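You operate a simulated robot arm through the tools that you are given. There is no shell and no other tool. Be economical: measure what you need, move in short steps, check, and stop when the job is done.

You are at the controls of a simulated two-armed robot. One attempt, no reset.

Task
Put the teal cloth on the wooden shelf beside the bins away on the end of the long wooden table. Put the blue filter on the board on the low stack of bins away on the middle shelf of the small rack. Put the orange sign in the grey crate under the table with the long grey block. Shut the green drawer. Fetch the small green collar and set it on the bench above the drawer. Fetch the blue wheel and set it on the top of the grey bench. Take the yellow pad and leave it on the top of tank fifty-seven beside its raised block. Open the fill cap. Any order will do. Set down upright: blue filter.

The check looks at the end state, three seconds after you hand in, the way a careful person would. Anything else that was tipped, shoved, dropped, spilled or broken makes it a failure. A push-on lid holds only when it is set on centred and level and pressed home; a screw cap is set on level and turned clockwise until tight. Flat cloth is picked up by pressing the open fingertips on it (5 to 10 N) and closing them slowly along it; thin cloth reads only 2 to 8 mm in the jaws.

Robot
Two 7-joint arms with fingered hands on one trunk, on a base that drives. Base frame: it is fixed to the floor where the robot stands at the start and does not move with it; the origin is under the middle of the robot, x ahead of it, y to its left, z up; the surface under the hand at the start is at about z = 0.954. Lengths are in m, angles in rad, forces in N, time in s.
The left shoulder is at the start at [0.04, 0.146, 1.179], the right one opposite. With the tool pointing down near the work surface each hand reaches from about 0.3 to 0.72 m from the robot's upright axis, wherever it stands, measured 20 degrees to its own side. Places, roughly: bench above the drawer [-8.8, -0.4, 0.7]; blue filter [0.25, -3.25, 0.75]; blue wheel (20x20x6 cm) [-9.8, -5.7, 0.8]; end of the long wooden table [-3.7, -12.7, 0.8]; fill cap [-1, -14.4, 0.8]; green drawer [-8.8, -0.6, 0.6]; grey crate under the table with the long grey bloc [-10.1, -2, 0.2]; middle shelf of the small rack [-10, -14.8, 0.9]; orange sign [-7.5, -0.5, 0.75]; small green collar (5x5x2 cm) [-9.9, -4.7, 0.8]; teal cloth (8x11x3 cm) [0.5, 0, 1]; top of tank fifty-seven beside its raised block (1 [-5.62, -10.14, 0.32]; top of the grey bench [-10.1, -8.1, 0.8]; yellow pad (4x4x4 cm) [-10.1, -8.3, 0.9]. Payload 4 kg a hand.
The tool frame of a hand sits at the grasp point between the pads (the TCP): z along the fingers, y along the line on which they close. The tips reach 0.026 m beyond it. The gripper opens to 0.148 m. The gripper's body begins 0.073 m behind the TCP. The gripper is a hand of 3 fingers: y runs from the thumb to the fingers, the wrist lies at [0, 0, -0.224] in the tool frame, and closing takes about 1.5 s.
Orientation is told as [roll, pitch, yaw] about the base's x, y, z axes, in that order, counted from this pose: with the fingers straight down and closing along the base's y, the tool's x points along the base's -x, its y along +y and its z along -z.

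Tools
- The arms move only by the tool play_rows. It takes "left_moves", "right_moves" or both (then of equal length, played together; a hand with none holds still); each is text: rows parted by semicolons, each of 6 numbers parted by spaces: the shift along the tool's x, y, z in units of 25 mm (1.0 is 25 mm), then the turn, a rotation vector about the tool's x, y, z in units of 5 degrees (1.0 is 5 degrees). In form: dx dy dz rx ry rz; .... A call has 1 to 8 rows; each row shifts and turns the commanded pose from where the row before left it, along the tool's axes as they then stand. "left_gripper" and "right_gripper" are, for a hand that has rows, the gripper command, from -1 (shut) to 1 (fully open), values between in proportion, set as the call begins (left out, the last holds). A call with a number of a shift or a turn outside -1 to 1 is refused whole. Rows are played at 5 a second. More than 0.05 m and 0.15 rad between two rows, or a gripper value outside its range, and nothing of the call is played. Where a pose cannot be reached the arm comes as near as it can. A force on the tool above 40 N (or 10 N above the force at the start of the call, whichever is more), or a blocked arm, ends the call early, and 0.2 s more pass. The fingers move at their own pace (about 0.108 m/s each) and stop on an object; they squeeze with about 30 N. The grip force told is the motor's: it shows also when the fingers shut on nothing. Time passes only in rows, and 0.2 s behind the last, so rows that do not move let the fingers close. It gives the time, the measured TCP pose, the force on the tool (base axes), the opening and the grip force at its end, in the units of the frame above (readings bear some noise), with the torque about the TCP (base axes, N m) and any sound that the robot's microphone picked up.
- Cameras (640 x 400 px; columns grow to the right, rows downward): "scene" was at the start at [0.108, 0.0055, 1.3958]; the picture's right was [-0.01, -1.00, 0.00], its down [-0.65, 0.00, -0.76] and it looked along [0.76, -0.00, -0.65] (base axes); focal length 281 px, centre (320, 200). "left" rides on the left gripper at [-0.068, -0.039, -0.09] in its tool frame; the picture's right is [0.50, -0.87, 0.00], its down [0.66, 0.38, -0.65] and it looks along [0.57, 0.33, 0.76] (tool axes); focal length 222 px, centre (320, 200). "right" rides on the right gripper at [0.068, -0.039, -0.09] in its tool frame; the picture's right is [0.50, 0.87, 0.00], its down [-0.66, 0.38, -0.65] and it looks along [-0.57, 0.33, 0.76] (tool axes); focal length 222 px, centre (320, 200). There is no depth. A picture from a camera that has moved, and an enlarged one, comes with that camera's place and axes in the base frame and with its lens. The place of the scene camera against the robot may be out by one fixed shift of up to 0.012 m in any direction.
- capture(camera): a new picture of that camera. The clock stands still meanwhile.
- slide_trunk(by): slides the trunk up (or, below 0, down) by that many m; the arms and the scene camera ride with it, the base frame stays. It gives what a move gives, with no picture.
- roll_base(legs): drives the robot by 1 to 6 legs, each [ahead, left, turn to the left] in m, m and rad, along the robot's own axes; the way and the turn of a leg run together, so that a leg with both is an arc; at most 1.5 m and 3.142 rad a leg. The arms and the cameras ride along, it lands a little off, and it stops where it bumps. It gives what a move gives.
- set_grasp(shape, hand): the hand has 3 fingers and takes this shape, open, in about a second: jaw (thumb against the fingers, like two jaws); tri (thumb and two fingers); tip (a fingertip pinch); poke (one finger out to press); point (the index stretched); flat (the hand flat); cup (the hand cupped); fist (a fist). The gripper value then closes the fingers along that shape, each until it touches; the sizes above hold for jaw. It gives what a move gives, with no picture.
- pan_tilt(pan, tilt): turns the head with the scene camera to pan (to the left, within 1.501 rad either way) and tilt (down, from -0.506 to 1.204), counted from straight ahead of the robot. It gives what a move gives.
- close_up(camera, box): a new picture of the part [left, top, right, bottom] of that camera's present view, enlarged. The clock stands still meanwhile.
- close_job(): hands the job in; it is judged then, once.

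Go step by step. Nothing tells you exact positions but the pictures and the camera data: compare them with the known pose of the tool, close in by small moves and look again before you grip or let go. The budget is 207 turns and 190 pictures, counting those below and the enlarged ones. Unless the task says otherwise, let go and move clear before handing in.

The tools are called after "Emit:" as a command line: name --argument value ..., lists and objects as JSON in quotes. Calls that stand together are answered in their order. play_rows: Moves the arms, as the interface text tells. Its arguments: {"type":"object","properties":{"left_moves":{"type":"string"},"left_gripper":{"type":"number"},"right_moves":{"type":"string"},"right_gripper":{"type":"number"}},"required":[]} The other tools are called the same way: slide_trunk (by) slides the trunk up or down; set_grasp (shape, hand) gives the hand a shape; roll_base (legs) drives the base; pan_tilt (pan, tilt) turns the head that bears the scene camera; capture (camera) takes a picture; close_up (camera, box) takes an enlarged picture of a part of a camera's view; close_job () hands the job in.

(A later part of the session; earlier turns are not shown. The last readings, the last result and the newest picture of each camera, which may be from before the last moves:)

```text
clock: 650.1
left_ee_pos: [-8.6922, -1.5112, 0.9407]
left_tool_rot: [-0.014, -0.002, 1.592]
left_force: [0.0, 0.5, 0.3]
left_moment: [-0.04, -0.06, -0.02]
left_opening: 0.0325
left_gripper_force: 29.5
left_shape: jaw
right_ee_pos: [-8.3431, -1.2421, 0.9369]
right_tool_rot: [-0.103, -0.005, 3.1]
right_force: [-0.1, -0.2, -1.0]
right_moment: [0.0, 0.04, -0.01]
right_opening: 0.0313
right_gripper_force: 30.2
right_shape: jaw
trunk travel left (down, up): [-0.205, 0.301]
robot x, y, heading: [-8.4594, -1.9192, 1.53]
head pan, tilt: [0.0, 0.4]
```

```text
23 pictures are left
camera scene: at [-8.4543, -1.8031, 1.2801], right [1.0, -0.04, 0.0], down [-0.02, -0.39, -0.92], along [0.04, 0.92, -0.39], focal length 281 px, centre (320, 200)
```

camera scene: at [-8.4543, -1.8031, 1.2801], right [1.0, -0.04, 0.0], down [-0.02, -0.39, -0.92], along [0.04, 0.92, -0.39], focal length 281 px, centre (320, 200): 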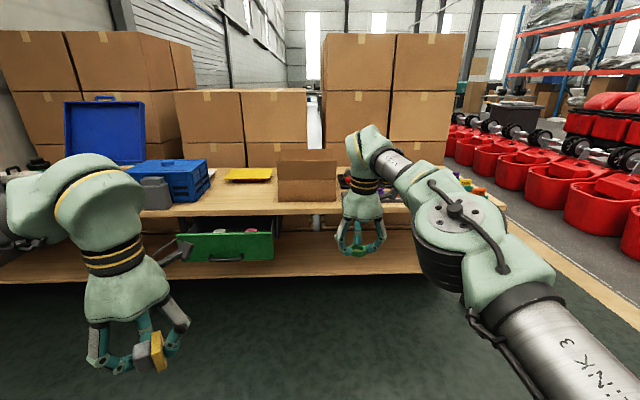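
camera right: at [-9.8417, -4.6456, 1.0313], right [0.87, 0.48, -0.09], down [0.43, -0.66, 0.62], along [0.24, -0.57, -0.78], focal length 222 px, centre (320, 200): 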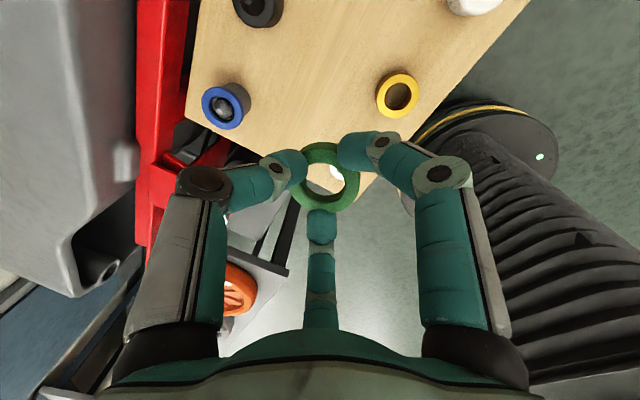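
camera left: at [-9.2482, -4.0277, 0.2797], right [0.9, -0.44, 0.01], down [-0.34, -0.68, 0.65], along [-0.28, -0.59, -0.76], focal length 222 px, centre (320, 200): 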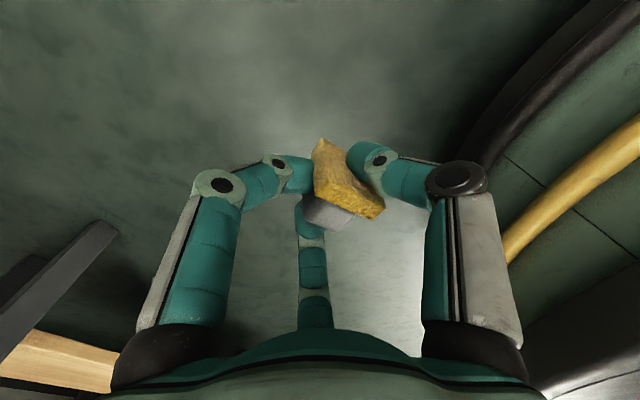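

The green drawer stands open at about (-8.8, -0.72); the bench above it is clear near its front edge. I position so that the collar hangs over (-8.83, -0.50).

Emit:
roll_base --legs '[[0, 0.46, 0.041], [0.71, 0, 0]]'

Emit:
pan_tilt --pan 0.0 --tilt 0.8

Emit:
capture --camera "scene"

```text
clock: 656.4
left_ee_pos: [-9.164, -0.8021, 0.9413]
left_tool_rot: [-0.009, -0.002, 1.628]
left_force: [0.6, 0.3, -0.5]
left_moment: [-0.03, 0.0, 0.0]
left_opening: 0.0332
left_gripper_force: 30.2
left_shape: jaw
right_ee_pos: [-8.8241, -0.5206, 0.938]
right_tool_rot: [-0.102, -0.004, 3.134]
right_force: [0.5, 0.3, -1.0]
right_moment: [-0.02, 0.04, -0.01]
right_opening: 0.0316
right_gripper_force: 30.2
right_shape: jaw
trunk travel left (down, up): [-0.205, 0.301]
robot x, y, heading: [-8.9194, -1.1994, 1.563]
head pan, tilt: [0.0, 0.4]
```

```text
clock: 657.3
left_ee_pos: [-9.1636, -0.8029, 0.941]
left_tool_rot: [-0.014, -0.003, 1.627]
left_force: [0.7, -0.2, -0.6]
left_moment: [-0.01, 0.01, 0.0]
left_opening: 0.0326
left_gripper_force: 30.1
left_shape: jaw
right_ee_pos: [-8.8232, -0.5209, 0.9372]
right_tool_rot: [-0.1, -0.005, 3.133]
right_force: [0.0, -0.1, -1.1]
right_moment: [0.01, -0.02, -0.03]
right_opening: 0.0314
right_gripper_force: 29.8
right_shape: jaw
trunk travel left (down, up): [-0.205, 0.301]
robot x, y, heading: [-8.9183, -1.2048, 1.566]
head pan, tilt: [0.0, 0.799]
```

```text
22 pictures are left
camera scene: at [-8.916, -1.0973, 1.2451], right [1.0, -0.01, 0.0], down [0.0, -0.72, -0.7], along [0.0, 0.7, -0.72], focal length 281 px, centre (320, 200)
```

scene: 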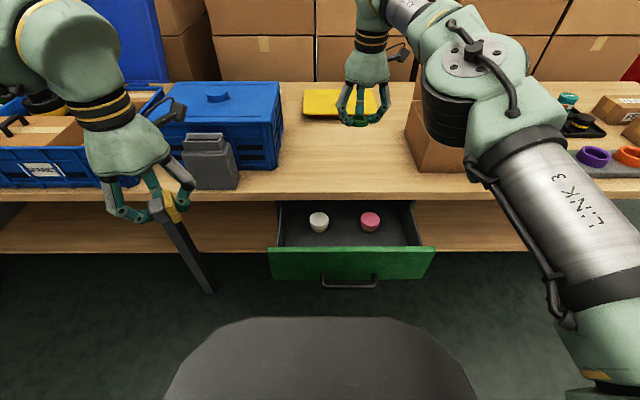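

Emit:
roll_base --legs '[[0.06, 0, 0]]'

Emit:
play_rows --right_moves "0 0.1 1 0 0 0;0 0.1 1 0 0 0;0 0.1 1 0 0 0;0 0.1 1 0 0 0;0 0.1 1 0 0 0;0 0.1 1 0 0 0;0 0.1 1 0 0 0;0 0 0 0 0 0"

Emit:
play_rows --right_moves "0 0 0.4 0 0 0;0 0 0.4 0 0 0;0 0 0.4 0 0 0;0 0 0 0 0 0"

```text
clock: 658.2
left_ee_pos: [-9.1631, -0.7424, 0.9423]
left_tool_rot: [-0.012, -0.001, 1.628]
left_force: [0.2, -0.1, -0.9]
left_moment: [0.01, 0.01, 0.01]
left_opening: 0.0331
left_gripper_force: 30.1
left_shape: jaw
right_ee_pos: [-8.8235, -0.4612, 0.9371]
right_tool_rot: [-0.102, -0.005, 3.134]
right_force: [0.0, 1.2, -1.3]
right_moment: [-0.03, 0.01, 0.03]
right_opening: 0.0315
right_gripper_force: 29.7
right_shape: jaw
trunk travel left (down, up): [-0.205, 0.301]
robot x, y, heading: [-8.9187, -1.1398, 1.57]
head pan, tilt: [0.0, 0.799]
```

```text
clock: 660.0
left_ee_pos: [-9.1641, -0.7433, 0.9415]
left_tool_rot: [-0.011, -0.001, 1.629]
left_force: [0.0, -0.7, -1.1]
left_moment: [0.02, 0.0, 0.01]
left_opening: 0.0331
left_gripper_force: 29.8
left_shape: jaw
right_ee_pos: [-8.8265, -0.4619, 0.7605]
right_tool_rot: [-0.101, -0.007, 3.135]
right_force: [0.1, -0.8, -1.5]
right_moment: [-0.01, 0.03, 0.02]
right_opening: 0.0314
right_gripper_force: 30.1
right_shape: jaw
trunk travel left (down, up): [-0.205, 0.301]
robot x, y, heading: [-8.9205, -1.1468, 1.568]
head pan, tilt: [0.0, 0.799]
```

```text
clock: 661.0
left_ee_pos: [-9.163, -0.7436, 0.9418]
left_tool_rot: [-0.016, -0.004, 1.628]
left_force: [-0.1, 0.0, 0.4]
left_moment: [-0.01, -0.01, -0.01]
left_opening: 0.033
left_gripper_force: 29.9
left_shape: jaw
right_ee_pos: [-8.8258, -0.4575, 0.7327]
right_tool_rot: [-0.106, -0.005, 3.135]
right_force: [0.9, -0.3, 14.5]
right_moment: [0.36, -0.1, -0.07]
right_opening: 0.0316
right_gripper_force: 30.1
right_shape: jaw
trunk travel left (down, up): [-0.205, 0.301]
robot x, y, heading: [-8.9215, -1.1415, 1.567]
head pan, tilt: [0.0, 0.799]
```

Contact with the bench. I release the collar and rise.

Emit:
play_rows --right_moves "0 0 0 0 0 0;0 0 0 0 0 0;0 0 0 0 0 0;0 0 0 0 0 0;0 -0.1 -0.5 0 0 0;0 -0.1 -1 0 0 0;0 -0.1 -1 0 0 0;0 -0.1 -1 0 0 0" --right_gripper 0.15

Emit:
play_rows --right_moves "0 0.9 -0.8 0 0 0;0 0.9 -0.8 0 0 0;0 0.9 -0.8 0 0 0;0 0.9 -0.8 0 0 0;0 0.9 -0.8 0 0 0;0 0.9 0 0 0 0;0 0.9 0 0 0 0;0 0.9 0 0 0 0"

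Emit:
capture --camera "scene"

```text
clock: 662.8
left_ee_pos: [-9.1637, -0.7434, 0.9423]
left_tool_rot: [-0.011, -0.002, 1.626]
left_force: [0.1, 0.0, -0.1]
left_moment: [0.02, 0.03, -0.05]
left_opening: 0.0331
left_gripper_force: 29.9
left_shape: jaw
right_ee_pos: [-8.8247, -0.4574, 0.8192]
right_tool_rot: [-0.1, -0.005, 3.134]
right_force: [-0.6, 0.6, 0.3]
right_moment: [-0.02, 0.01, -0.03]
right_opening: 0.0843
right_gripper_force: 0.0
right_shape: jaw
trunk travel left (down, up): [-0.205, 0.301]
robot x, y, heading: [-8.9187, -1.1452, 1.569]
head pan, tilt: [0.0, 0.799]
```

```text
clock: 664.6
left_ee_pos: [-9.1639, -0.7429, 0.9406]
left_tool_rot: [-0.013, 0.0, 1.629]
left_force: [-0.7, -0.7, 0.1]
left_moment: [-0.01, -0.03, 0.01]
left_opening: 0.0328
left_gripper_force: 30.3
left_shape: jaw
right_ee_pos: [-8.8253, -0.6458, 0.9012]
right_tool_rot: [-0.103, -0.005, 3.135]
right_force: [-0.2, 0.5, -0.8]
right_moment: [-0.01, -0.02, 0.03]
right_opening: 0.0844
right_gripper_force: 0.0
right_shape: jaw
trunk travel left (down, up): [-0.205, 0.301]
robot x, y, heading: [-8.9202, -1.1441, 1.569]
head pan, tilt: [0.0, 0.799]
```

```text
21 pictures are left
camera scene: at [-8.9156, -1.0378, 1.2451], right [1.0, 0.0, 0.0], down [0.0, -0.72, -0.7], along [0.0, 0.7, -0.72], focal length 281 px, centre (320, 200)
```

scene: 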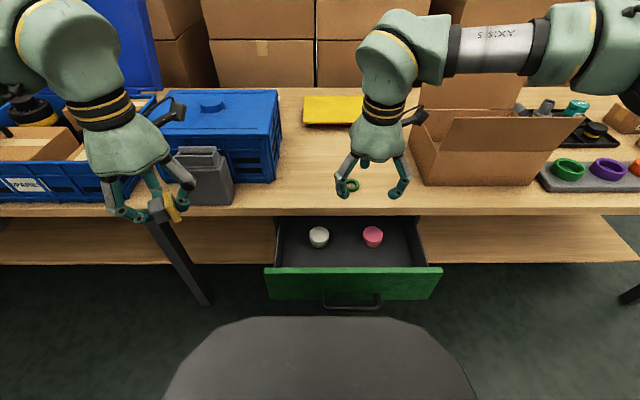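

The collar lies on the bench above the drawer. Now I close the right fingers, lower them in front of the drawer and push it shut by driving forward.

Emit:
roll_base --legs '[[-0.2, 0, 0]]'

Emit:
play_rows --right_moves "0 0.1 1 0 0 0;0 0.1 1 0 0 0;0 0.1 1 0 0 0;0 0.1 1 0 0 0;0 0.1 1 0 0 0;0 0.1 1 0 0 0;0 0.1 1 0 0 0;0 0.1 1 0 0 0" --right_gripper -1

Emit:
play_rows --right_moves "0 0.1 1 0 0 0;0 0.1 1 0 0 0;0 0.1 1 0 0 0;0 0.1 1 0 0 0;0 0 0 0 0 0"

Emit:
capture --camera "scene"

```text
clock: 666.2
left_ee_pos: [-9.1642, -0.9418, 0.9421]
left_tool_rot: [-0.012, -0.003, 1.627]
left_force: [-0.6, -0.3, -0.5]
left_moment: [0.02, -0.01, 0.03]
left_opening: 0.0329
left_gripper_force: 29.9
left_shape: jaw
right_ee_pos: [-8.8265, -0.844, 0.9005]
right_tool_rot: [-0.102, -0.006, 3.134]
right_force: [0.9, -0.1, 0.3]
right_moment: [-0.02, -0.01, 0.05]
right_opening: 0.0845
right_gripper_force: 0.1
right_shape: jaw
trunk travel left (down, up): [-0.205, 0.301]
robot x, y, heading: [-8.9227, -1.3439, 1.566]
head pan, tilt: [0.0, 0.799]
```

```text
clock: 668.0
left_ee_pos: [-9.1651, -0.9406, 0.9417]
left_tool_rot: [-0.013, -0.003, 1.627]
left_force: [-0.5, -0.2, -1.6]
left_moment: [0.02, 0.03, -0.02]
left_opening: 0.0327
left_gripper_force: 30.3
left_shape: jaw
right_ee_pos: [-8.8283, -0.8431, 0.7006]
right_tool_rot: [-0.102, -0.006, 3.135]
right_force: [0.0, -0.3, 0.0]
right_moment: [0.03, 0.02, 0.01]
right_opening: 0.0
right_gripper_force: 29.9
right_shape: jaw
trunk travel left (down, up): [-0.205, 0.301]
robot x, y, heading: [-8.9232, -1.3447, 1.565]
head pan, tilt: [0.0, 0.799]
```

```text
clock: 669.2
left_ee_pos: [-9.1642, -0.9417, 0.9419]
left_tool_rot: [-0.012, 0.0, 1.626]
left_force: [0.0, -0.4, -1.0]
left_moment: [0.0, 0.01, 0.0]
left_opening: 0.0329
left_gripper_force: 30.1
left_shape: jaw
right_ee_pos: [-8.8289, -0.8422, 0.5993]
right_tool_rot: [-0.103, -0.005, 3.136]
right_force: [-0.4, 0.3, -0.2]
right_moment: [0.0, -0.01, 0.0]
right_opening: 0.0001
right_gripper_force: 30.4
right_shape: jaw
trunk travel left (down, up): [-0.205, 0.301]
robot x, y, heading: [-8.916, -1.3398, 1.563]
head pan, tilt: [0.0, 0.799]
```

```text
20 pictures are left
camera scene: at [-8.9166, -1.2359, 1.2451], right [1.0, 0.0, 0.0], down [0.0, -0.72, -0.7], along [0.0, 0.7, -0.72], focal length 281 px, centre (320, 200)
```

scene: 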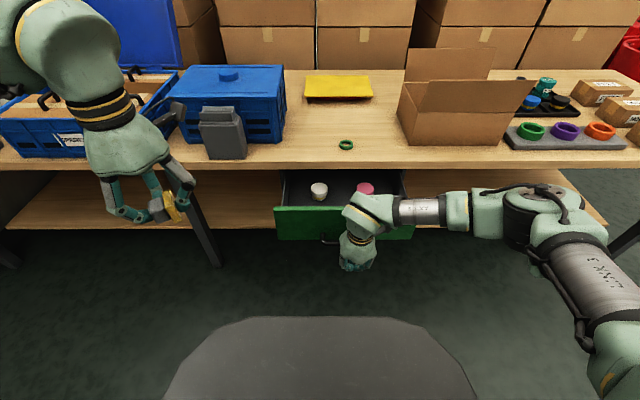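

The bench edge would block the upright hand, so I tilt it forward to push with the fingertips.

Emit:
play_rows --right_moves "0 0 0 1 0 0;0 0 0 1 0 0;0 0 0 1 0 0;0 0 0 1 0 0;0 0 0 1 0 0;0 0 0 1 0 0;0 0 0 1 0 0;0 0 0 1 0 0"

Emit:
play_rows --right_moves "0 0 0 1 0 0;0 0 0 1 0 0;0 0 0 0 0 0"

Emit:
roll_base --legs '[[0.1, 0, 0]]'

```text
clock: 671.0
left_ee_pos: [-9.1649, -0.9392, 0.9408]
left_tool_rot: [-0.012, -0.002, 1.627]
left_force: [0.0, 0.3, 0.4]
left_moment: [0.0, 0.02, 0.01]
left_opening: 0.0331
left_gripper_force: 30.3
left_shape: jaw
right_ee_pos: [-8.8356, -0.8448, 0.5976]
right_tool_rot: [-0.518, -0.012, -3.142]
right_force: [0.0, -0.6, -0.2]
right_moment: [-0.01, 0.01, -0.01]
right_opening: 0.0001
right_gripper_force: 30.4
right_shape: jaw
right hand out of reach, approached as far as the arm can: row 5, 6, 7, 8
trunk travel left (down, up): [-0.205, 0.301]
robot x, y, heading: [-8.9205, -1.3436, 1.569]
head pan, tilt: [0.0, 0.799]
```

```text
clock: 671.8
left_ee_pos: [-9.1642, -0.9417, 0.9417]
left_tool_rot: [-0.013, -0.002, 1.627]
left_force: [-0.2, 0.8, -0.5]
left_moment: [0.0, 0.01, -0.01]
left_opening: 0.0328
left_gripper_force: 30.1
left_shape: jaw
right_ee_pos: [-8.8352, -0.8459, 0.5973]
right_tool_rot: [-0.518, -0.012, 3.143]
right_force: [0.8, -0.1, 0.0]
right_moment: [0.04, 0.0, 0.03]
right_opening: 0.0002
right_gripper_force: 29.9
right_shape: jaw
right hand out of reach, approached as far as the arm can: row 1, 2
trunk travel left (down, up): [-0.205, 0.301]
robot x, y, heading: [-8.9222, -1.3398, 1.566]
head pan, tilt: [0.0, 0.799]
```

```text
clock: 673.0
left_ee_pos: [-9.1652, -0.843, 0.9405]
left_tool_rot: [-0.012, -0.001, 1.629]
left_force: [-0.1, 0.4, 0.0]
left_moment: [0.0, 0.02, 0.0]
left_opening: 0.033
left_gripper_force: 29.4
left_shape: jaw
right_ee_pos: [-8.8371, -0.7468, 0.5956]
right_tool_rot: [-0.52, -0.011, -3.139]
right_force: [-0.6, 0.2, 0.4]
right_moment: [0.03, -0.01, 0.04]
right_opening: 0.0
right_gripper_force: 29.8
right_shape: jaw
trunk travel left (down, up): [-0.205, 0.301]
robot x, y, heading: [-8.9182, -1.2462, 1.566]
head pan, tilt: [0.0, 0.799]
```

Emit:
roll_base --legs '[[-0.2, 0, 0]]'

Emit:
play_rows --right_moves "0 -0.87 0.5 0 0 0;0 -0.87 0.5 0 0 0;0 -0.87 0.5 0 0 0;0 -0.87 0.5 0 0 0;0 -0.87 0.5 0 0 0;0 -0.87 0.5 0 0 0;0 0 0 1 0 0;0 0 0 1 0 0"

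Emit:
play_rows --right_moves "0 0 0 1 0 0;0 0 0 1 0 0;0 0 0 1 0 0;0 0 0 1 0 0;0 0 0 0 0 0"

```text
clock: 674.5
left_ee_pos: [-9.1667, -1.0455, 0.9413]
left_tool_rot: [-0.012, -0.002, 1.633]
left_force: [-0.2, -0.8, -0.3]
left_moment: [0.01, 0.0, 0.0]
left_opening: 0.0328
left_gripper_force: 29.7
left_shape: jaw
right_ee_pos: [-8.8382, -0.9456, 0.5971]
right_tool_rot: [-0.519, -0.012, -3.134]
right_force: [-0.1, -0.1, -0.1]
right_moment: [-0.02, 0.0, 0.01]
right_opening: 0.0
right_gripper_force: 29.8
right_shape: jaw
trunk travel left (down, up): [-0.205, 0.301]
robot x, y, heading: [-8.9196, -1.4446, 1.573]
head pan, tilt: [0.0, 0.799]
```

```text
clock: 676.4
left_ee_pos: [-9.1668, -1.0432, 0.942]
left_tool_rot: [-0.014, -0.002, 1.632]
left_force: [0.1, -0.2, -0.4]
left_moment: [-0.03, -0.04, -0.01]
left_opening: 0.0329
left_gripper_force: 29.7
left_shape: jaw
right_ee_pos: [-8.8395, -0.795, 0.5971]
right_tool_rot: [-0.695, -0.012, -3.133]
right_force: [0.2, 0.3, -0.8]
right_moment: [0.03, -0.02, 0.0]
right_opening: 0.0
right_gripper_force: 29.8
right_shape: jaw
trunk travel left (down, up): [-0.205, 0.301]
robot x, y, heading: [-8.918, -1.4465, 1.569]
head pan, tilt: [0.0, 0.799]
```

```text
clock: 677.5
left_ee_pos: [-9.1669, -1.0448, 0.9411]
left_tool_rot: [-0.012, -0.002, 1.634]
left_force: [0.1, -0.2, 0.3]
left_moment: [-0.01, 0.01, 0.03]
left_opening: 0.0331
left_gripper_force: 30.6
left_shape: jaw
right_ee_pos: [-8.8429, -0.797, 0.595]
right_tool_rot: [-0.76, -0.013, -3.131]
right_force: [0.0, -0.1, -0.6]
right_moment: [0.03, -0.01, -0.01]
right_opening: 0.0
right_gripper_force: 30.2
right_shape: jaw
right hand out of reach, approached as far as the arm can: row 1, 2, 3, 4
trunk travel left (down, up): [-0.205, 0.301]
robot x, y, heading: [-8.9217, -1.4457, 1.57]
head pan, tilt: [0.0, 0.799]
```

Emit:
play_rows --right_moves "0 0.55 0.58 0 0 0;0 0.3 0.3 0 0 0;0 0 0 0 0 0"

Emit:
roll_base --legs '[[0.2, 0, 0]]'

Emit:
capture --camera "scene"

```text
clock: 678.4
left_ee_pos: [-9.1676, -1.043, 0.9409]
left_tool_rot: [-0.012, -0.001, 1.633]
left_force: [0.8, -0.1, -0.1]
left_moment: [-0.04, 0.02, 0.02]
left_opening: 0.033
left_gripper_force: 29.8
left_shape: jaw
right_ee_pos: [-8.8446, -0.7966, 0.5635]
right_tool_rot: [-0.759, -0.014, -3.132]
right_force: [0.3, 0.1, 0.0]
right_moment: [-0.01, 0.02, -0.01]
right_opening: 0.0002
right_gripper_force: 30.7
right_shape: jaw
trunk travel left (down, up): [-0.205, 0.301]
robot x, y, heading: [-8.9169, -1.4464, 1.571]
head pan, tilt: [0.0, 0.799]
```

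```text
clock: 680.0
left_ee_pos: [-9.1667, -0.8404, 0.941]
left_tool_rot: [-0.012, -0.002, 1.632]
left_force: [0.3, 0.9, -0.4]
left_moment: [0.0, 0.03, 0.03]
left_opening: 0.0327
left_gripper_force: 30.0
left_shape: jaw
right_ee_pos: [-8.843, -0.5948, 0.5634]
right_tool_rot: [-0.756, -0.014, -3.135]
right_force: [-0.4, 0.1, 0.6]
right_moment: [0.0, 0.02, 0.0]
right_opening: 0.0
right_gripper_force: 29.8
right_shape: jaw
trunk travel left (down, up): [-0.205, 0.301]
robot x, y, heading: [-8.9166, -1.2462, 1.572]
head pan, tilt: [0.0, 0.799]
```

```text
19 pictures are left
camera scene: at [-8.9172, -1.1339, 1.245], right [1.0, 0.0, 0.0], down [0.0, -0.72, -0.7], along [0.0, 0.7, -0.72], focal length 281 px, centre (320, 200)
```

scene: 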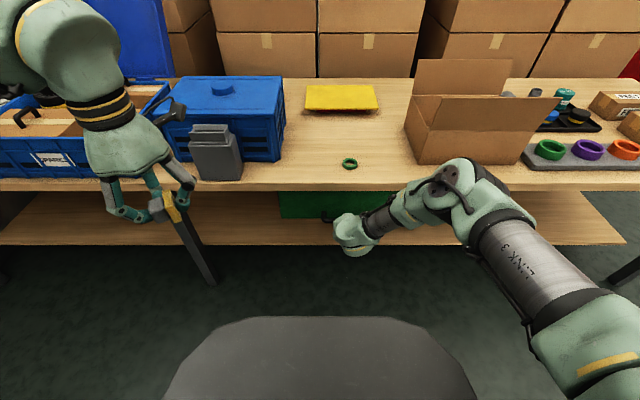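

Emit:
roll_base --legs '[[0.05, 0, 0]]'

Emit:
play_rows --right_moves "0 -0.3 0.28 0 0 0;0 -0.3 0.28 0 0 0;0 0 0 0 0 0"

Emit:
close_up --camera "scene" --box '[260, 160, 420, 260]'

```text
clock: 680.9
left_ee_pos: [-9.166, -0.8102, 0.9403]
left_tool_rot: [-0.014, 0.0, 1.631]
left_force: [1.2, 0.0, -0.8]
left_moment: [-0.03, 0.0, -0.05]
left_opening: 0.0329
left_gripper_force: 29.9
left_shape: jaw
right_ee_pos: [-8.8451, -0.572, 0.5589]
right_tool_rot: [-0.743, -0.019, -3.13]
right_force: [0.5, -15.2, 4.7]
right_moment: [-0.06, -0.01, -0.04]
right_opening: 0.0
right_gripper_force: 29.7
right_shape: jaw
trunk travel left (down, up): [-0.205, 0.301]
robot x, y, heading: [-8.921, -1.2143, 1.573]
head pan, tilt: [0.0, 0.799]
stopped in leg 1: the force on the tool passed its limit at 46 N (the readings are from after the stop); the commanded pose is now the measured one
```

```text
clock: 681.3
left_ee_pos: [-9.1659, -0.8132, 0.9416]
left_tool_rot: [-0.012, -0.004, 1.63]
left_force: [-0.2, 0.6, -0.2]
left_moment: [-0.04, 0.01, 0.03]
left_opening: 0.0326
left_gripper_force: 30.2
left_shape: jaw
right_ee_pos: [-8.8467, -0.5713, 0.5548]
right_tool_rot: [-0.727, -0.02, -3.128]
right_force: [2.2, -23.1, 7.2]
right_moment: [0.01, -0.01, 0.01]
right_opening: 0.0001
right_gripper_force: 29.9
right_shape: jaw
trunk travel left (down, up): [-0.205, 0.301]
robot x, y, heading: [-8.918, -1.2118, 1.573]
head pan, tilt: [0.0, 0.799]
stopped in row 2 (right hand): the force on the tool passed its limit at 47 N (the readings are from after the stop); the commanded pose is now the measured one
```

```text
4.00 times, centred on (340, 210) of scene
camera zoom: at [-8.9167, -1.1072, 1.2451], right [1.0, 0.0, 0.0], down [0.0, -0.72, -0.7], along [0.0, 0.7, -0.72], focal length 1123 px, centre (240, 160)
```

zoom: 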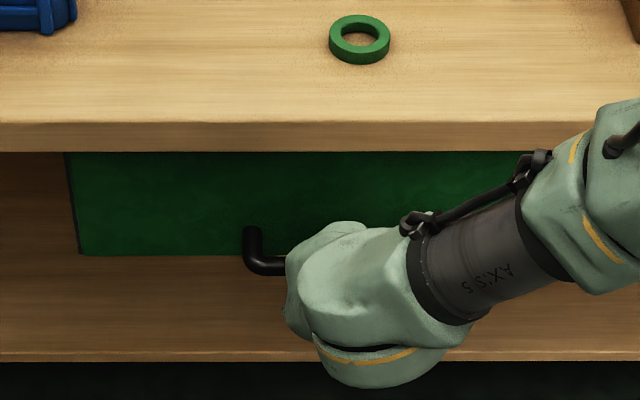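

The drawer is shut firmly. I withdraw, raise the right hand, and move east to find the orange sign.

Emit:
roll_base --legs '[[-0.45, 0, 0]]'

Emit:
play_rows --right_moves "0 -0.67 -0.74 -0.9 0 0;0 -0.6 -0.8 -0.9 0 0;0 -0.53 -0.85 -0.9 0 0;0 -0.45 -0.89 -0.9 0 0;0 -0.4 -0.92 -0.9 0 0;0 -0.3 -0.95 -0.9 0 0;0 -0.2 -0.98 -0.9 0 0;0 -0.1 -1 0 0 0" --right_gripper 0.5

Emit:
play_rows --right_moves "0 0 -1 0 0 0;0 0 -1 0 0 0;0 0 -1 0 0 0;0 0 -1 0 0 0;0 0 -1 0 0 0;0 0 -1 0 0 0;0 0 -1 0 0 0;0 0 -1 0 0 0"

Emit:
roll_base --legs '[[0, -1.1, 0]]'

Emit:
pan_tilt --pan -0.1 --tilt 0.55

Emit:
capture --camera "scene"

```text
clock: 684.0
left_ee_pos: [-9.1677, -1.2668, 0.9423]
left_tool_rot: [-0.014, -0.004, 1.636]
left_force: [-0.3, 0.1, -0.3]
left_moment: [-0.01, 0.02, -0.01]
left_opening: 0.0328
left_gripper_force: 30.2
left_shape: jaw
right_ee_pos: [-8.848, -1.0202, 0.556]
right_tool_rot: [-0.734, -0.017, -3.124]
right_force: [-0.4, 0.5, 0.9]
right_moment: [0.03, 0.01, -0.03]
right_opening: 0.0
right_gripper_force: 30.1
right_shape: jaw
trunk travel left (down, up): [-0.205, 0.301]
robot x, y, heading: [-8.9164, -1.6685, 1.576]
head pan, tilt: [0.0, 0.799]
```

```text
clock: 685.9
left_ee_pos: [-9.1671, -1.2679, 0.9418]
left_tool_rot: [-0.012, -0.004, 1.634]
left_force: [0.6, 1.0, 0.4]
left_moment: [0.04, 0.01, -0.01]
left_opening: 0.0329
left_gripper_force: 29.6
left_shape: jaw
right_ee_pos: [-8.8452, -1.0252, 0.7569]
right_tool_rot: [-0.182, -0.017, -3.124]
right_force: [0.6, -0.8, -0.9]
right_moment: [0.03, 0.0, 0.01]
right_opening: 0.1109
right_gripper_force: 0.1
right_shape: jaw
trunk travel left (down, up): [-0.205, 0.301]
robot x, y, heading: [-8.9196, -1.6673, 1.582]
head pan, tilt: [0.0, 0.799]
```

```text
clock: 687.6
left_ee_pos: [-9.1667, -1.2667, 0.9416]
left_tool_rot: [-0.014, -0.005, 1.634]
left_force: [0.4, 0.1, -0.2]
left_moment: [0.04, 0.02, 0.0]
left_opening: 0.0329
left_gripper_force: 29.7
left_shape: jaw
right_ee_pos: [-8.8404, -1.0649, 0.9528]
right_tool_rot: [-0.186, -0.017, -3.125]
right_force: [0.3, 0.0, -0.4]
right_moment: [0.01, 0.0, -0.04]
right_opening: 0.1109
right_gripper_force: 0.0
right_shape: jaw
trunk travel left (down, up): [-0.205, 0.301]
robot x, y, heading: [-8.9196, -1.6644, 1.576]
head pan, tilt: [0.0, 0.799]
```

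```text
clock: 693.3
left_ee_pos: [-8.0572, -1.2629, 0.941]
left_tool_rot: [-0.012, -0.003, 1.636]
left_force: [0.4, 0.9, 0.2]
left_moment: [0.01, 0.0, 0.04]
left_opening: 0.0331
left_gripper_force: 29.7
left_shape: jaw
right_ee_pos: [-7.7322, -1.0586, 0.9536]
right_tool_rot: [-0.185, -0.017, -3.125]
right_force: [1.0, 0.4, 0.6]
right_moment: [0.02, 0.0, 0.02]
right_opening: 0.1109
right_gripper_force: 0.0
right_shape: jaw
trunk travel left (down, up): [-0.205, 0.301]
robot x, y, heading: [-7.8092, -1.6647, 1.575]
head pan, tilt: [0.0, 0.799]
```

```text
clock: 694.1
left_ee_pos: [-8.057, -1.2618, 0.9423]
left_tool_rot: [-0.014, -0.004, 1.636]
left_force: [-0.6, 0.6, -0.3]
left_moment: [0.02, -0.01, 0.01]
left_opening: 0.0332
left_gripper_force: 30.4
left_shape: jaw
right_ee_pos: [-7.7302, -1.0591, 0.9533]
right_tool_rot: [-0.184, -0.02, -3.123]
right_force: [-0.1, 0.2, 0.4]
right_moment: [-0.02, 0.0, 0.01]
right_opening: 0.1108
right_gripper_force: 0.1
right_shape: jaw
trunk travel left (down, up): [-0.205, 0.301]
robot x, y, heading: [-7.808, -1.6635, 1.576]
head pan, tilt: [-0.099, 0.55]
```

```text
17 pictures are left
camera scene: at [-7.7984, -1.5464, 1.2664], right [1.0, -0.09, 0.0], down [-0.05, -0.52, -0.85], along [0.08, 0.85, -0.52], focal length 281 px, centre (320, 200)
```

scene: 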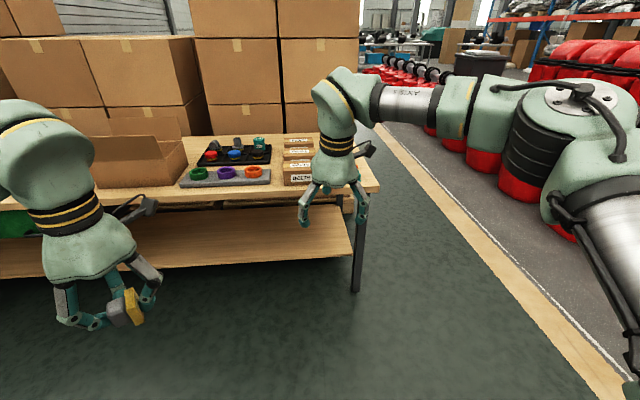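

The right hand hides the bench end where the sign should be. I shift right a little and look again.

Emit:
roll_base --legs '[[0.1, -0.3, 0]]'

Emit:
close_up --camera "scene" --box '[160, 90, 420, 270]'

```text
clock: 696.2
left_ee_pos: [-7.7651, -1.1606, 0.9409]
left_tool_rot: [-0.012, -0.002, 1.633]
left_force: [0.7, 0.5, -0.5]
left_moment: [-0.02, 0.01, 0.03]
left_opening: 0.0329
left_gripper_force: 29.8
left_shape: jaw
right_ee_pos: [-7.4373, -0.9579, 0.9516]
right_tool_rot: [-0.185, -0.018, -3.125]
right_force: [-1.0, -0.4, 0.0]
right_moment: [0.0, 0.03, 0.0]
right_opening: 0.1107
right_gripper_force: 0.1
right_shape: jaw
trunk travel left (down, up): [-0.205, 0.301]
robot x, y, heading: [-7.5154, -1.5613, 1.574]
head pan, tilt: [-0.099, 0.55]
```

```text
2.22 times, centred on (290, 180) of scene
camera zoom: at [-7.5061, -1.4459, 1.2664], right [1.0, -0.1, 0.0], down [-0.05, -0.52, -0.85], along [0.08, 0.85, -0.52], focal length 624 px, centre (387, 244)
```

zoom: 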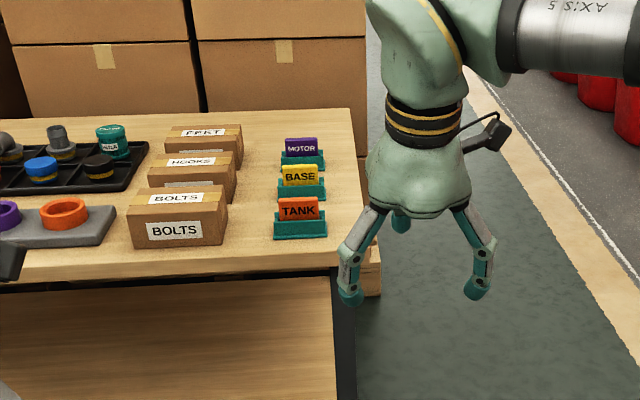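

The orange sign ("TANK") stands in a teal holder at about (-7.57, -0.475), top at z ≈ 0.77. I drive in so the hand hovers over it.

Emit:
roll_base --legs '[[0.46, 0.133, 0]]'

Emit:
capture --camera "right"

```text
clock: 699.0
left_ee_pos: [-7.8916, -0.6959, 0.9425]
left_tool_rot: [-0.014, -0.002, 1.626]
left_force: [0.3, 0.6, 0.1]
left_moment: [-0.01, 0.01, 0.0]
left_opening: 0.033
left_gripper_force: 30.0
left_shape: jaw
right_ee_pos: [-7.5636, -0.495, 0.9525]
right_tool_rot: [-0.186, -0.018, -3.134]
right_force: [-0.8, 0.4, -1.0]
right_moment: [-0.03, 0.0, -0.01]
right_opening: 0.1107
right_gripper_force: 0.0
right_shape: jaw
trunk travel left (down, up): [-0.205, 0.301]
robot x, y, heading: [-7.6513, -1.1001, 1.562]
head pan, tilt: [-0.099, 0.55]
```

```text
15 pictures are left
camera right: at [-7.4951, -0.473, 1.0483], right [0.5, -0.85, -0.17], down [-0.64, -0.5, 0.58], along [-0.58, -0.19, -0.79], focal length 222 px, centre (320, 200)
```

right: 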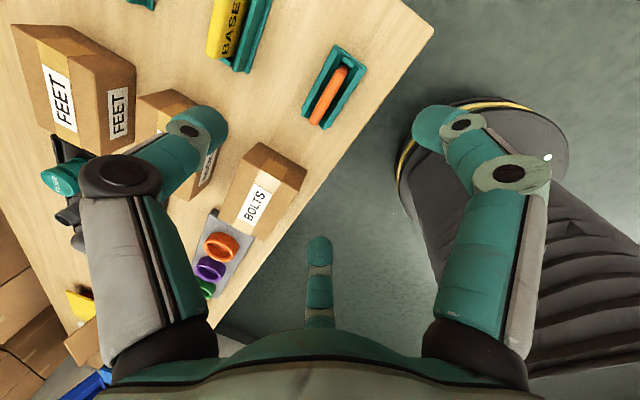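

Emit:
play_rows --right_moves "0 0.05 1 0 0 0;0 0.05 1 0 0 0;0 0.05 1 0 0 0;0 0.05 1 0 0 0;0 0.05 1 0 0 0;0 0.05 1 0 0 0;0 0 1 0 0 0;0 0 0.2 0 0 0" --right_gripper -0.2

Emit:
capture --camera "right"

```text
clock: 700.8
left_ee_pos: [-7.8931, -0.6953, 0.9413]
left_tool_rot: [-0.013, -0.003, 1.626]
left_force: [0.9, 0.5, -1.1]
left_moment: [0.01, 0.0, 0.02]
left_opening: 0.0331
left_gripper_force: 30.1
left_shape: jaw
right_ee_pos: [-7.5683, -0.4695, 0.7744]
right_tool_rot: [-0.186, -0.018, -3.134]
right_force: [0.0, 1.4, 0.4]
right_moment: [0.01, 0.01, -0.02]
right_opening: 0.0597
right_gripper_force: 0.0
right_shape: jaw
trunk travel left (down, up): [-0.205, 0.301]
robot x, y, heading: [-7.6497, -1.0993, 1.563]
head pan, tilt: [-0.099, 0.55]
```

```text
14 pictures are left
camera right: at [-7.4994, -0.4467, 0.8698], right [0.5, -0.85, -0.17], down [-0.64, -0.5, 0.58], along [-0.58, -0.19, -0.79], focal length 222 px, centre (320, 200)
```

right: 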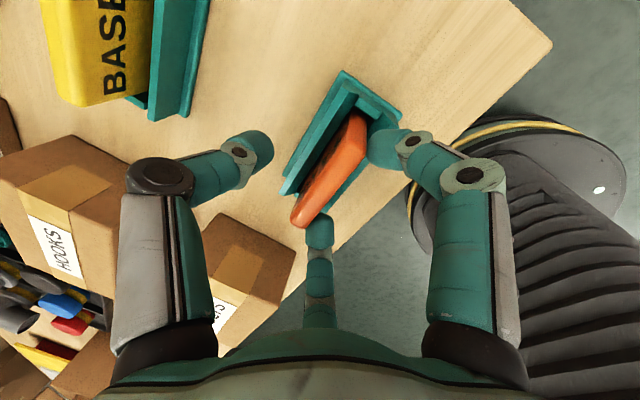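

The plate is between the thumb and fingers. I close and lift it out.

Emit:
play_rows --right_moves "0 0 0 0 0 0;0 0 0 0 0 0;0 0 0 0 0 0;0 0 0 0 0 0;0 0 0 0 0 0;0 0 0 0 0 0" --right_gripper -1

Emit:
play_rows --right_moves "0 -0.1 -0.5 0 0 0;0 -0.1 -0.5 0 0 0;0 -0.18 -0.98 0 0 0;0 -0.18 -0.98 0 0 0;0 -0.18 -0.98 0 0 0;0 -0.18 -0.98 0 0 0;0 -0.18 -0.98 0 0 0;0 0 0 0 0 0"

Emit:
capture --camera "right"

```text
clock: 702.2
left_ee_pos: [-7.8912, -0.6953, 0.9406]
left_tool_rot: [-0.013, -0.003, 1.627]
left_force: [0.4, 0.6, 0.3]
left_moment: [-0.01, -0.03, -0.04]
left_opening: 0.0328
left_gripper_force: 29.8
left_shape: jaw
right_ee_pos: [-7.5685, -0.4699, 0.7741]
right_tool_rot: [-0.184, -0.017, -3.132]
right_force: [-0.4, -8.3, -1.4]
right_moment: [-0.47, 0.0, -0.01]
right_opening: 0.0166
right_gripper_force: 30.1
right_shape: jaw
trunk travel left (down, up): [-0.205, 0.301]
robot x, y, heading: [-7.6508, -1.0993, 1.565]
head pan, tilt: [-0.099, 0.55]
```

```text
clock: 704.0
left_ee_pos: [-7.8919, -0.6946, 0.9412]
left_tool_rot: [-0.011, -0.002, 1.627]
left_force: [0.1, 0.6, -0.5]
left_moment: [0.03, -0.03, 0.01]
left_opening: 0.0329
left_gripper_force: 29.8
left_shape: jaw
right_ee_pos: [-7.5643, -0.4697, 0.9257]
right_tool_rot: [-0.184, -0.018, -3.131]
right_force: [0.5, -0.4, -0.3]
right_moment: [0.01, 0.03, 0.0]
right_opening: 0.0157
right_gripper_force: 29.8
right_shape: jaw
trunk travel left (down, up): [-0.205, 0.301]
robot x, y, heading: [-7.6467, -1.1003, 1.568]
head pan, tilt: [-0.099, 0.55]
```

```text
13 pictures are left
camera right: at [-7.4962, -0.4475, 1.0207], right [0.5, -0.85, -0.17], down [-0.64, -0.5, 0.58], along [-0.58, -0.19, -0.79], focal length 222 px, centre (320, 200)
```

right: 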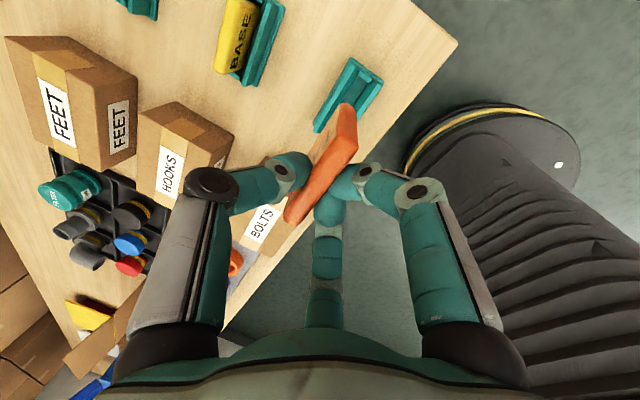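

The sign is held. I back out and drive to the table near (-10.1, -2) with the grey crate underneath.

Emit:
roll_base --legs '[[-0.8, 0, 0], [0, 1.15, 0], [0, 0, 1.575]]'

Emit:
pan_tilt --pan 0.0 --tilt 0.6

Emit:
capture --camera "scene"

```text
clock: 717.6
left_ee_pos: [-9.2288, -2.1157, 0.9423]
left_tool_rot: [-0.013, -0.002, -3.1]
left_force: [-0.2, -0.2, -0.5]
left_moment: [-0.01, 0.02, 0.03]
left_opening: 0.0329
left_gripper_force: 30.2
left_shape: jaw
right_ee_pos: [-9.4497, -1.7858, 0.9249]
right_tool_rot: [-0.185, -0.019, -1.575]
right_force: [1.4, -0.1, -0.3]
right_moment: [0.02, -0.02, 0.03]
right_opening: 0.0158
right_gripper_force: 30.0
right_shape: jaw
trunk travel left (down, up): [-0.205, 0.301]
robot x, y, heading: [-8.8273, -1.8761, 3.122]
head pan, tilt: [-0.099, 0.55]
```

```text
clock: 718.3
left_ee_pos: [-9.2298, -2.1155, 0.9412]
left_tool_rot: [-0.013, -0.001, -3.1]
left_force: [0.7, 1.4, 0.3]
left_moment: [-0.04, -0.02, -0.01]
left_opening: 0.033
left_gripper_force: 30.5
left_shape: jaw
right_ee_pos: [-9.4499, -1.7853, 0.9239]
right_tool_rot: [-0.185, -0.018, -1.577]
right_force: [0.2, -0.4, -0.4]
right_moment: [-0.01, -0.02, -0.03]
right_opening: 0.0155
right_gripper_force: 30.1
right_shape: jaw
trunk travel left (down, up): [-0.205, 0.301]
robot x, y, heading: [-8.824, -1.8786, 3.121]
head pan, tilt: [0.0, 0.6]
```

```text
12 pictures are left
camera scene: at [-8.9289, -1.8684, 1.2619], right [0.02, 1.0, 0.0], down [0.56, -0.01, -0.82], along [-0.82, 0.02, -0.57], focal length 281 px, centre (320, 200)
```

scene: 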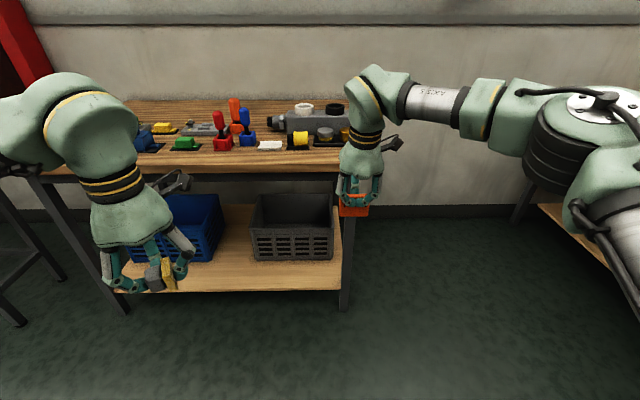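

The grey crate sits on the table's lower shelf: rim z ≈ 0.35, front x ≈ -9.97, y -2.18…-1.78. I align, lower the trunk, tilt the right hand forward and bring it down in front of the table.

Emit:
roll_base --legs '[[0, 0.22, 0], [0.2, 0, 0]]'

Emit:
play_rows --right_moves "0 0 0 1 0 0;0 0 0 1 0 0;0 0 0 1 0 0;0 0 0 1 0 0;0 0 0 1 0 0;0 0 0 1 0 0;0 0 0 0.5 0 0;0 0 0 0 0 0" --left_moves "0 0 -1 0 0 0;0 0 -1 0 0 0;0 0 -1 0 0 0;0 0 -1 0 0 0;0 0 -1 0 0 0;0 0 -1 0 0 0;0.5 0 -1 0 0 0;0.5 0 -1 0 0 0"

Emit:
slide_trunk --by -0.2

Emit:
play_rows --right_moves "0 0.68 0.73 0 0 0;0 0.68 0.73 0 0 0;0 0.68 0.73 0 0 0;0 0.68 0.73 0 0 0;0 0.68 0.73 0 0 0;0 0.68 0.73 0 0 0;0 0.68 0.73 0 0 0;0 0.68 0.73 0 0 0"

```text
clock: 721.2
left_ee_pos: [-9.4345, -2.3322, 0.941]
left_tool_rot: [-0.014, 0.0, -3.102]
left_force: [-0.5, 0.2, -0.4]
left_moment: [0.01, -0.04, -0.01]
left_opening: 0.0329
left_gripper_force: 30.0
left_shape: jaw
right_ee_pos: [-9.6559, -2.0019, 0.9241]
right_tool_rot: [-0.185, -0.017, -1.578]
right_force: [-0.9, 0.0, 0.2]
right_moment: [-0.03, 0.01, 0.0]
right_opening: 0.0158
right_gripper_force: 30.0
right_shape: jaw
trunk travel left (down, up): [-0.205, 0.301]
robot x, y, heading: [-9.028, -2.0931, 3.117]
head pan, tilt: [0.0, 0.6]
```

```text
clock: 723.0
left_ee_pos: [-9.4085, -2.3331, 1.1414]
left_tool_rot: [-0.012, -0.003, -3.102]
left_force: [-0.1, 0.7, -0.2]
left_moment: [-0.01, 0.03, -0.04]
left_opening: 0.0325
left_gripper_force: 30.7
left_shape: jaw
right_ee_pos: [-9.6547, -2.002, 0.9262]
right_tool_rot: [-0.756, -0.02, -1.578]
right_force: [0.8, 0.5, -0.2]
right_moment: [0.01, -0.03, 0.02]
right_opening: 0.0157
right_gripper_force: 30.1
right_shape: jaw
trunk travel left (down, up): [-0.205, 0.301]
robot x, y, heading: [-9.0288, -2.093, 3.119]
head pan, tilt: [0.0, 0.6]
```

```text
clock: 725.2
left_ee_pos: [-9.4082, -2.3342, 0.941]
left_tool_rot: [-0.014, -0.003, -3.1]
left_force: [-0.6, -0.7, 0.0]
left_moment: [-0.01, 0.01, 0.01]
left_opening: 0.033
left_gripper_force: 30.3
left_shape: jaw
right_ee_pos: [-9.6561, -2.0026, 0.7254]
right_tool_rot: [-0.753, -0.018, -1.578]
right_force: [0.0, 0.7, 0.2]
right_moment: [0.0, -0.04, 0.01]
right_opening: 0.0156
right_gripper_force: 30.1
right_shape: jaw
trunk travel left (down, up): [-0.005, 0.501]
robot x, y, heading: [-9.027, -2.0952, 3.12]
head pan, tilt: [0.0, 0.6]
```

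```text
clock: 727.0
left_ee_pos: [-9.4089, -2.3342, 0.9412]
left_tool_rot: [-0.015, -0.002, -3.102]
left_force: [0.8, -0.7, -0.6]
left_moment: [0.0, 0.0, -0.01]
left_opening: 0.033
left_gripper_force: 30.0
left_shape: jaw
right_ee_pos: [-9.6561, -2.0043, 0.5243]
right_tool_rot: [-0.751, -0.017, -1.578]
right_force: [-0.1, 0.5, -0.2]
right_moment: [-0.01, -0.03, 0.0]
right_opening: 0.0157
right_gripper_force: 29.7
right_shape: jaw
trunk travel left (down, up): [-0.005, 0.501]
robot x, y, heading: [-9.0296, -2.0922, 3.12]
head pan, tilt: [0.0, 0.6]
```

Emit:
play_rows --right_moves "0 0.68 0.73 0 0 0;0 0.68 0.73 0 0 0;0 0.5 0.55 0 0 0;0 0 0 0 0 0"

Emit:
roll_base --legs '[[0.24, 0, 0]]'

Emit:
capture --camera "right"

```text
clock: 728.0
left_ee_pos: [-9.4087, -2.3332, 0.941]
left_tool_rot: [-0.011, -0.003, -3.101]
left_force: [-0.4, -0.3, -0.5]
left_moment: [-0.01, 0.0, -0.04]
left_opening: 0.0328
left_gripper_force: 30.2
left_shape: jaw
right_ee_pos: [-9.6544, -2.0058, 0.4571]
right_tool_rot: [-0.753, -0.018, -1.576]
right_force: [0.0, -0.2, 0.3]
right_moment: [0.02, -0.03, 0.03]
right_opening: 0.0155
right_gripper_force: 30.2
right_shape: jaw
trunk travel left (down, up): [-0.005, 0.501]
robot x, y, heading: [-9.0238, -2.0957, 3.118]
head pan, tilt: [0.0, 0.6]
```

```text
clock: 729.7
left_ee_pos: [-9.6491, -2.328, 0.9398]
left_tool_rot: [-0.01, -0.001, -3.102]
left_force: [0.1, -0.1, -0.3]
left_moment: [-0.02, -0.02, -0.02]
left_opening: 0.0328
left_gripper_force: 30.7
left_shape: jaw
right_ee_pos: [-9.8951, -2.0, 0.455]
right_tool_rot: [-0.753, -0.018, -1.579]
right_force: [-0.2, 0.7, -0.9]
right_moment: [0.02, -0.03, -0.01]
right_opening: 0.0158
right_gripper_force: 29.9
right_shape: jaw
trunk travel left (down, up): [-0.005, 0.501]
robot x, y, heading: [-9.2684, -2.0894, 3.12]
head pan, tilt: [0.0, 0.6]
```

```text
11 pictures are left
camera right: at [-9.8614, -1.9312, 0.5481], right [0.64, 0.48, -0.6], down [0.72, -0.66, 0.23], along [-0.28, -0.58, -0.77], focal length 222 px, centre (320, 200)
```

right: 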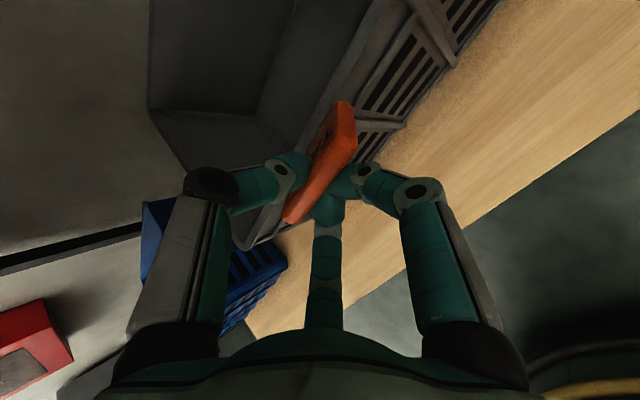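

The sign is just above the crate's front rim. I extend inward 12 cm and lower into the crate.

Emit:
play_rows --right_moves "0 -0.73 0.68 0 0 0;0 -0.73 0.68 0 0 0;0 -0.73 0.68 0 0 0;0 -0.73 0.68 0 0 0;0 -0.73 0.68 0 0 0;0 0 0 0 0 0"

Emit:
play_rows --right_moves "0 0.68 0.73 0 0 0;0 0.68 0.73 0 0 0;0 0.68 0.73 0 0 0;0 0 0 0 0 0"

Emit:
capture --camera "right"

```text
clock: 731.1
left_ee_pos: [-9.6486, -2.3265, 0.94]
left_tool_rot: [-0.013, -0.004, -3.104]
left_force: [-0.2, 0.1, -0.5]
left_moment: [-0.02, 0.0, 0.0]
left_opening: 0.0328
left_gripper_force: 30.1
left_shape: jaw
right_ee_pos: [-10.0196, -1.9978, 0.4573]
right_tool_rot: [-0.751, -0.018, -1.578]
right_force: [-0.1, 0.0, -0.7]
right_moment: [-0.01, -0.04, -0.03]
right_opening: 0.0154
right_gripper_force: 30.0
right_shape: jaw
trunk travel left (down, up): [-0.005, 0.501]
robot x, y, heading: [-9.2674, -2.0909, 3.112]
head pan, tilt: [0.0, 0.6]
```

```text
clock: 732.1
left_ee_pos: [-9.6464, -2.3282, 0.9419]
left_tool_rot: [-0.014, -0.003, -3.102]
left_force: [0.5, -0.1, 0.1]
left_moment: [0.0, -0.04, 0.03]
left_opening: 0.0327
left_gripper_force: 29.7
left_shape: jaw
right_ee_pos: [-10.0206, -2.0021, 0.3864]
right_tool_rot: [-0.761, -0.017, -1.574]
right_force: [-14.7, 0.1, 14.6]
right_moment: [0.57, -1.07, 0.46]
right_opening: 0.0155
right_gripper_force: 29.8
right_shape: jaw
trunk travel left (down, up): [-0.005, 0.501]
robot x, y, heading: [-9.267, -2.0896, 3.121]
head pan, tilt: [0.0, 0.6]
```

```text
10 pictures are left
camera right: at [-9.987, -1.9331, 0.4789], right [0.63, 0.49, -0.6], down [0.72, -0.65, 0.22], along [-0.29, -0.58, -0.76], focal length 222 px, centre (320, 200)
```

right: 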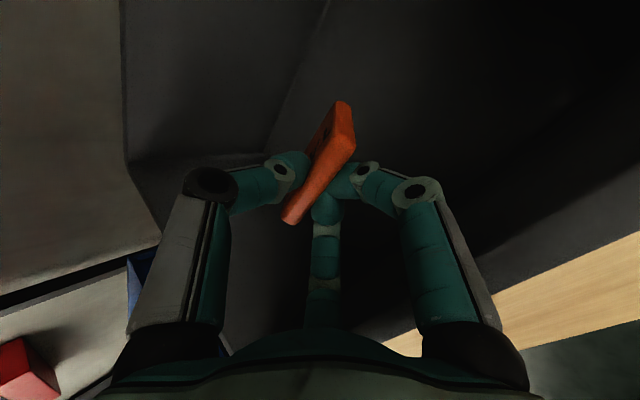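

Emit:
play_rows --right_moves "0 -0.4 -0.4 0 0 0;0 -0.73 0.68 0 0 0;0 -0.73 0.68 0 0 0;0 0.68 0.73 0 0 0;0 0.5 0.55 0 0 0;0 0 0 0 0 0"

Emit:
play_rows --right_moves "0 0.5 0.55 0 0 0;0 0.5 0.55 0 0 0;0 0 0 0 0 0"

```text
clock: 733.5
left_ee_pos: [-9.647, -2.3286, 0.9406]
left_tool_rot: [-0.011, 0.0, -3.103]
left_force: [-0.8, 0.5, -1.5]
left_moment: [-0.04, 0.01, 0.0]
left_opening: 0.033
left_gripper_force: 29.6
left_shape: jaw
right_ee_pos: [-10.0211, -1.9978, 0.3848]
right_tool_rot: [-0.77, -0.014, -1.566]
right_force: [-4.2, -1.5, 3.3]
right_moment: [0.19, -0.32, 0.06]
right_opening: 0.0147
right_gripper_force: 29.7
right_shape: jaw
right hand out of reach, approached as far as the arm can: row 2, 3, 4, 5
trunk travel left (down, up): [-0.005, 0.501]
robot x, y, heading: [-9.269, -2.0896, 3.127]
head pan, tilt: [0.0, 0.6]
stopped in row 6 (right hand): the force on the tool passed its limit at 40 N (the readings are from after the stop); the commanded pose is now the measured one
```

```text
clock: 734.0
left_ee_pos: [-9.6503, -2.3296, 0.9405]
left_tool_rot: [-0.012, -0.001, -3.102]
left_force: [0.7, 0.2, 0.5]
left_moment: [-0.02, -0.01, 0.02]
left_opening: 0.0325
left_gripper_force: 29.5
left_shape: jaw
right_ee_pos: [-10.0236, -1.9973, 0.3831]
right_tool_rot: [-0.787, -0.017, -1.561]
right_force: [-3.4, -1.5, 4.6]
right_moment: [0.11, -0.4, 0.02]
right_opening: 0.0148
right_gripper_force: 30.2
right_shape: jaw
right hand out of reach, approached as far as the arm can: row 1, 2
trunk travel left (down, up): [-0.005, 0.501]
robot x, y, heading: [-9.2694, -2.0901, 3.123]
head pan, tilt: [0.0, 0.6]
stopped in row 2 (right hand): the force on the tool passed its limit at 41 N (the readings are from after the stop); the commanded pose is now the measured one
```

The arm is at its limit, resting on the rim with the sign well inside the crate. I release it, lift out and back off.

Emit:
play_rows --right_moves "0 -0.2 -0.2 0 0 0;0 0 0 0 0 0;0 0 0 0 0 0;0 -0.68 -0.73 0 0 0;0 -0.68 -0.73 0 0 0;0 -0.68 -0.73 0 0 0;0 -0.68 -0.73 0 0 0;0 0 0 0 0 0" --right_gripper 0.0

Emit:
capture --camera "right"

```text
clock: 735.8
left_ee_pos: [-9.6485, -2.329, 0.9399]
left_tool_rot: [-0.013, -0.004, -3.103]
left_force: [0.1, -0.4, -0.8]
left_moment: [0.02, -0.01, 0.03]
left_opening: 0.0326
left_gripper_force: 29.8
left_shape: jaw
right_ee_pos: [-10.0208, -1.9972, 0.4884]
right_tool_rot: [-0.784, -0.013, -1.563]
right_force: [-0.5, 0.1, 0.0]
right_moment: [0.01, -0.01, 0.02]
right_opening: 0.0736
right_gripper_force: 0.0
right_shape: jaw
trunk travel left (down, up): [-0.005, 0.501]
robot x, y, heading: [-9.2706, -2.088, 3.121]
head pan, tilt: [0.0, 0.6]
```

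```text
9 pictures are left
camera right: at [-9.9852, -1.9278, 0.5802], right [0.61, 0.5, -0.62], down [0.73, -0.65, 0.2], along [-0.3, -0.58, -0.76], focal length 222 px, centre (320, 200)
```

right: 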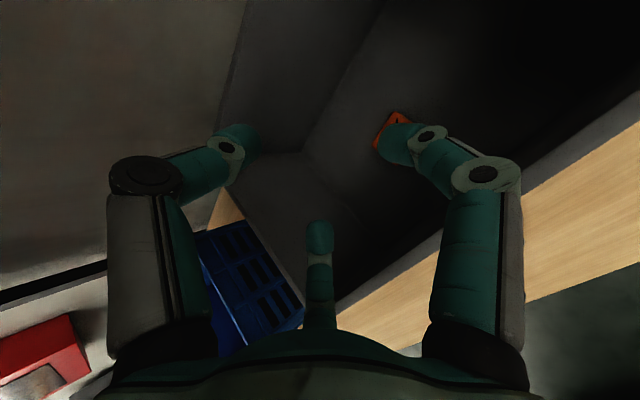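

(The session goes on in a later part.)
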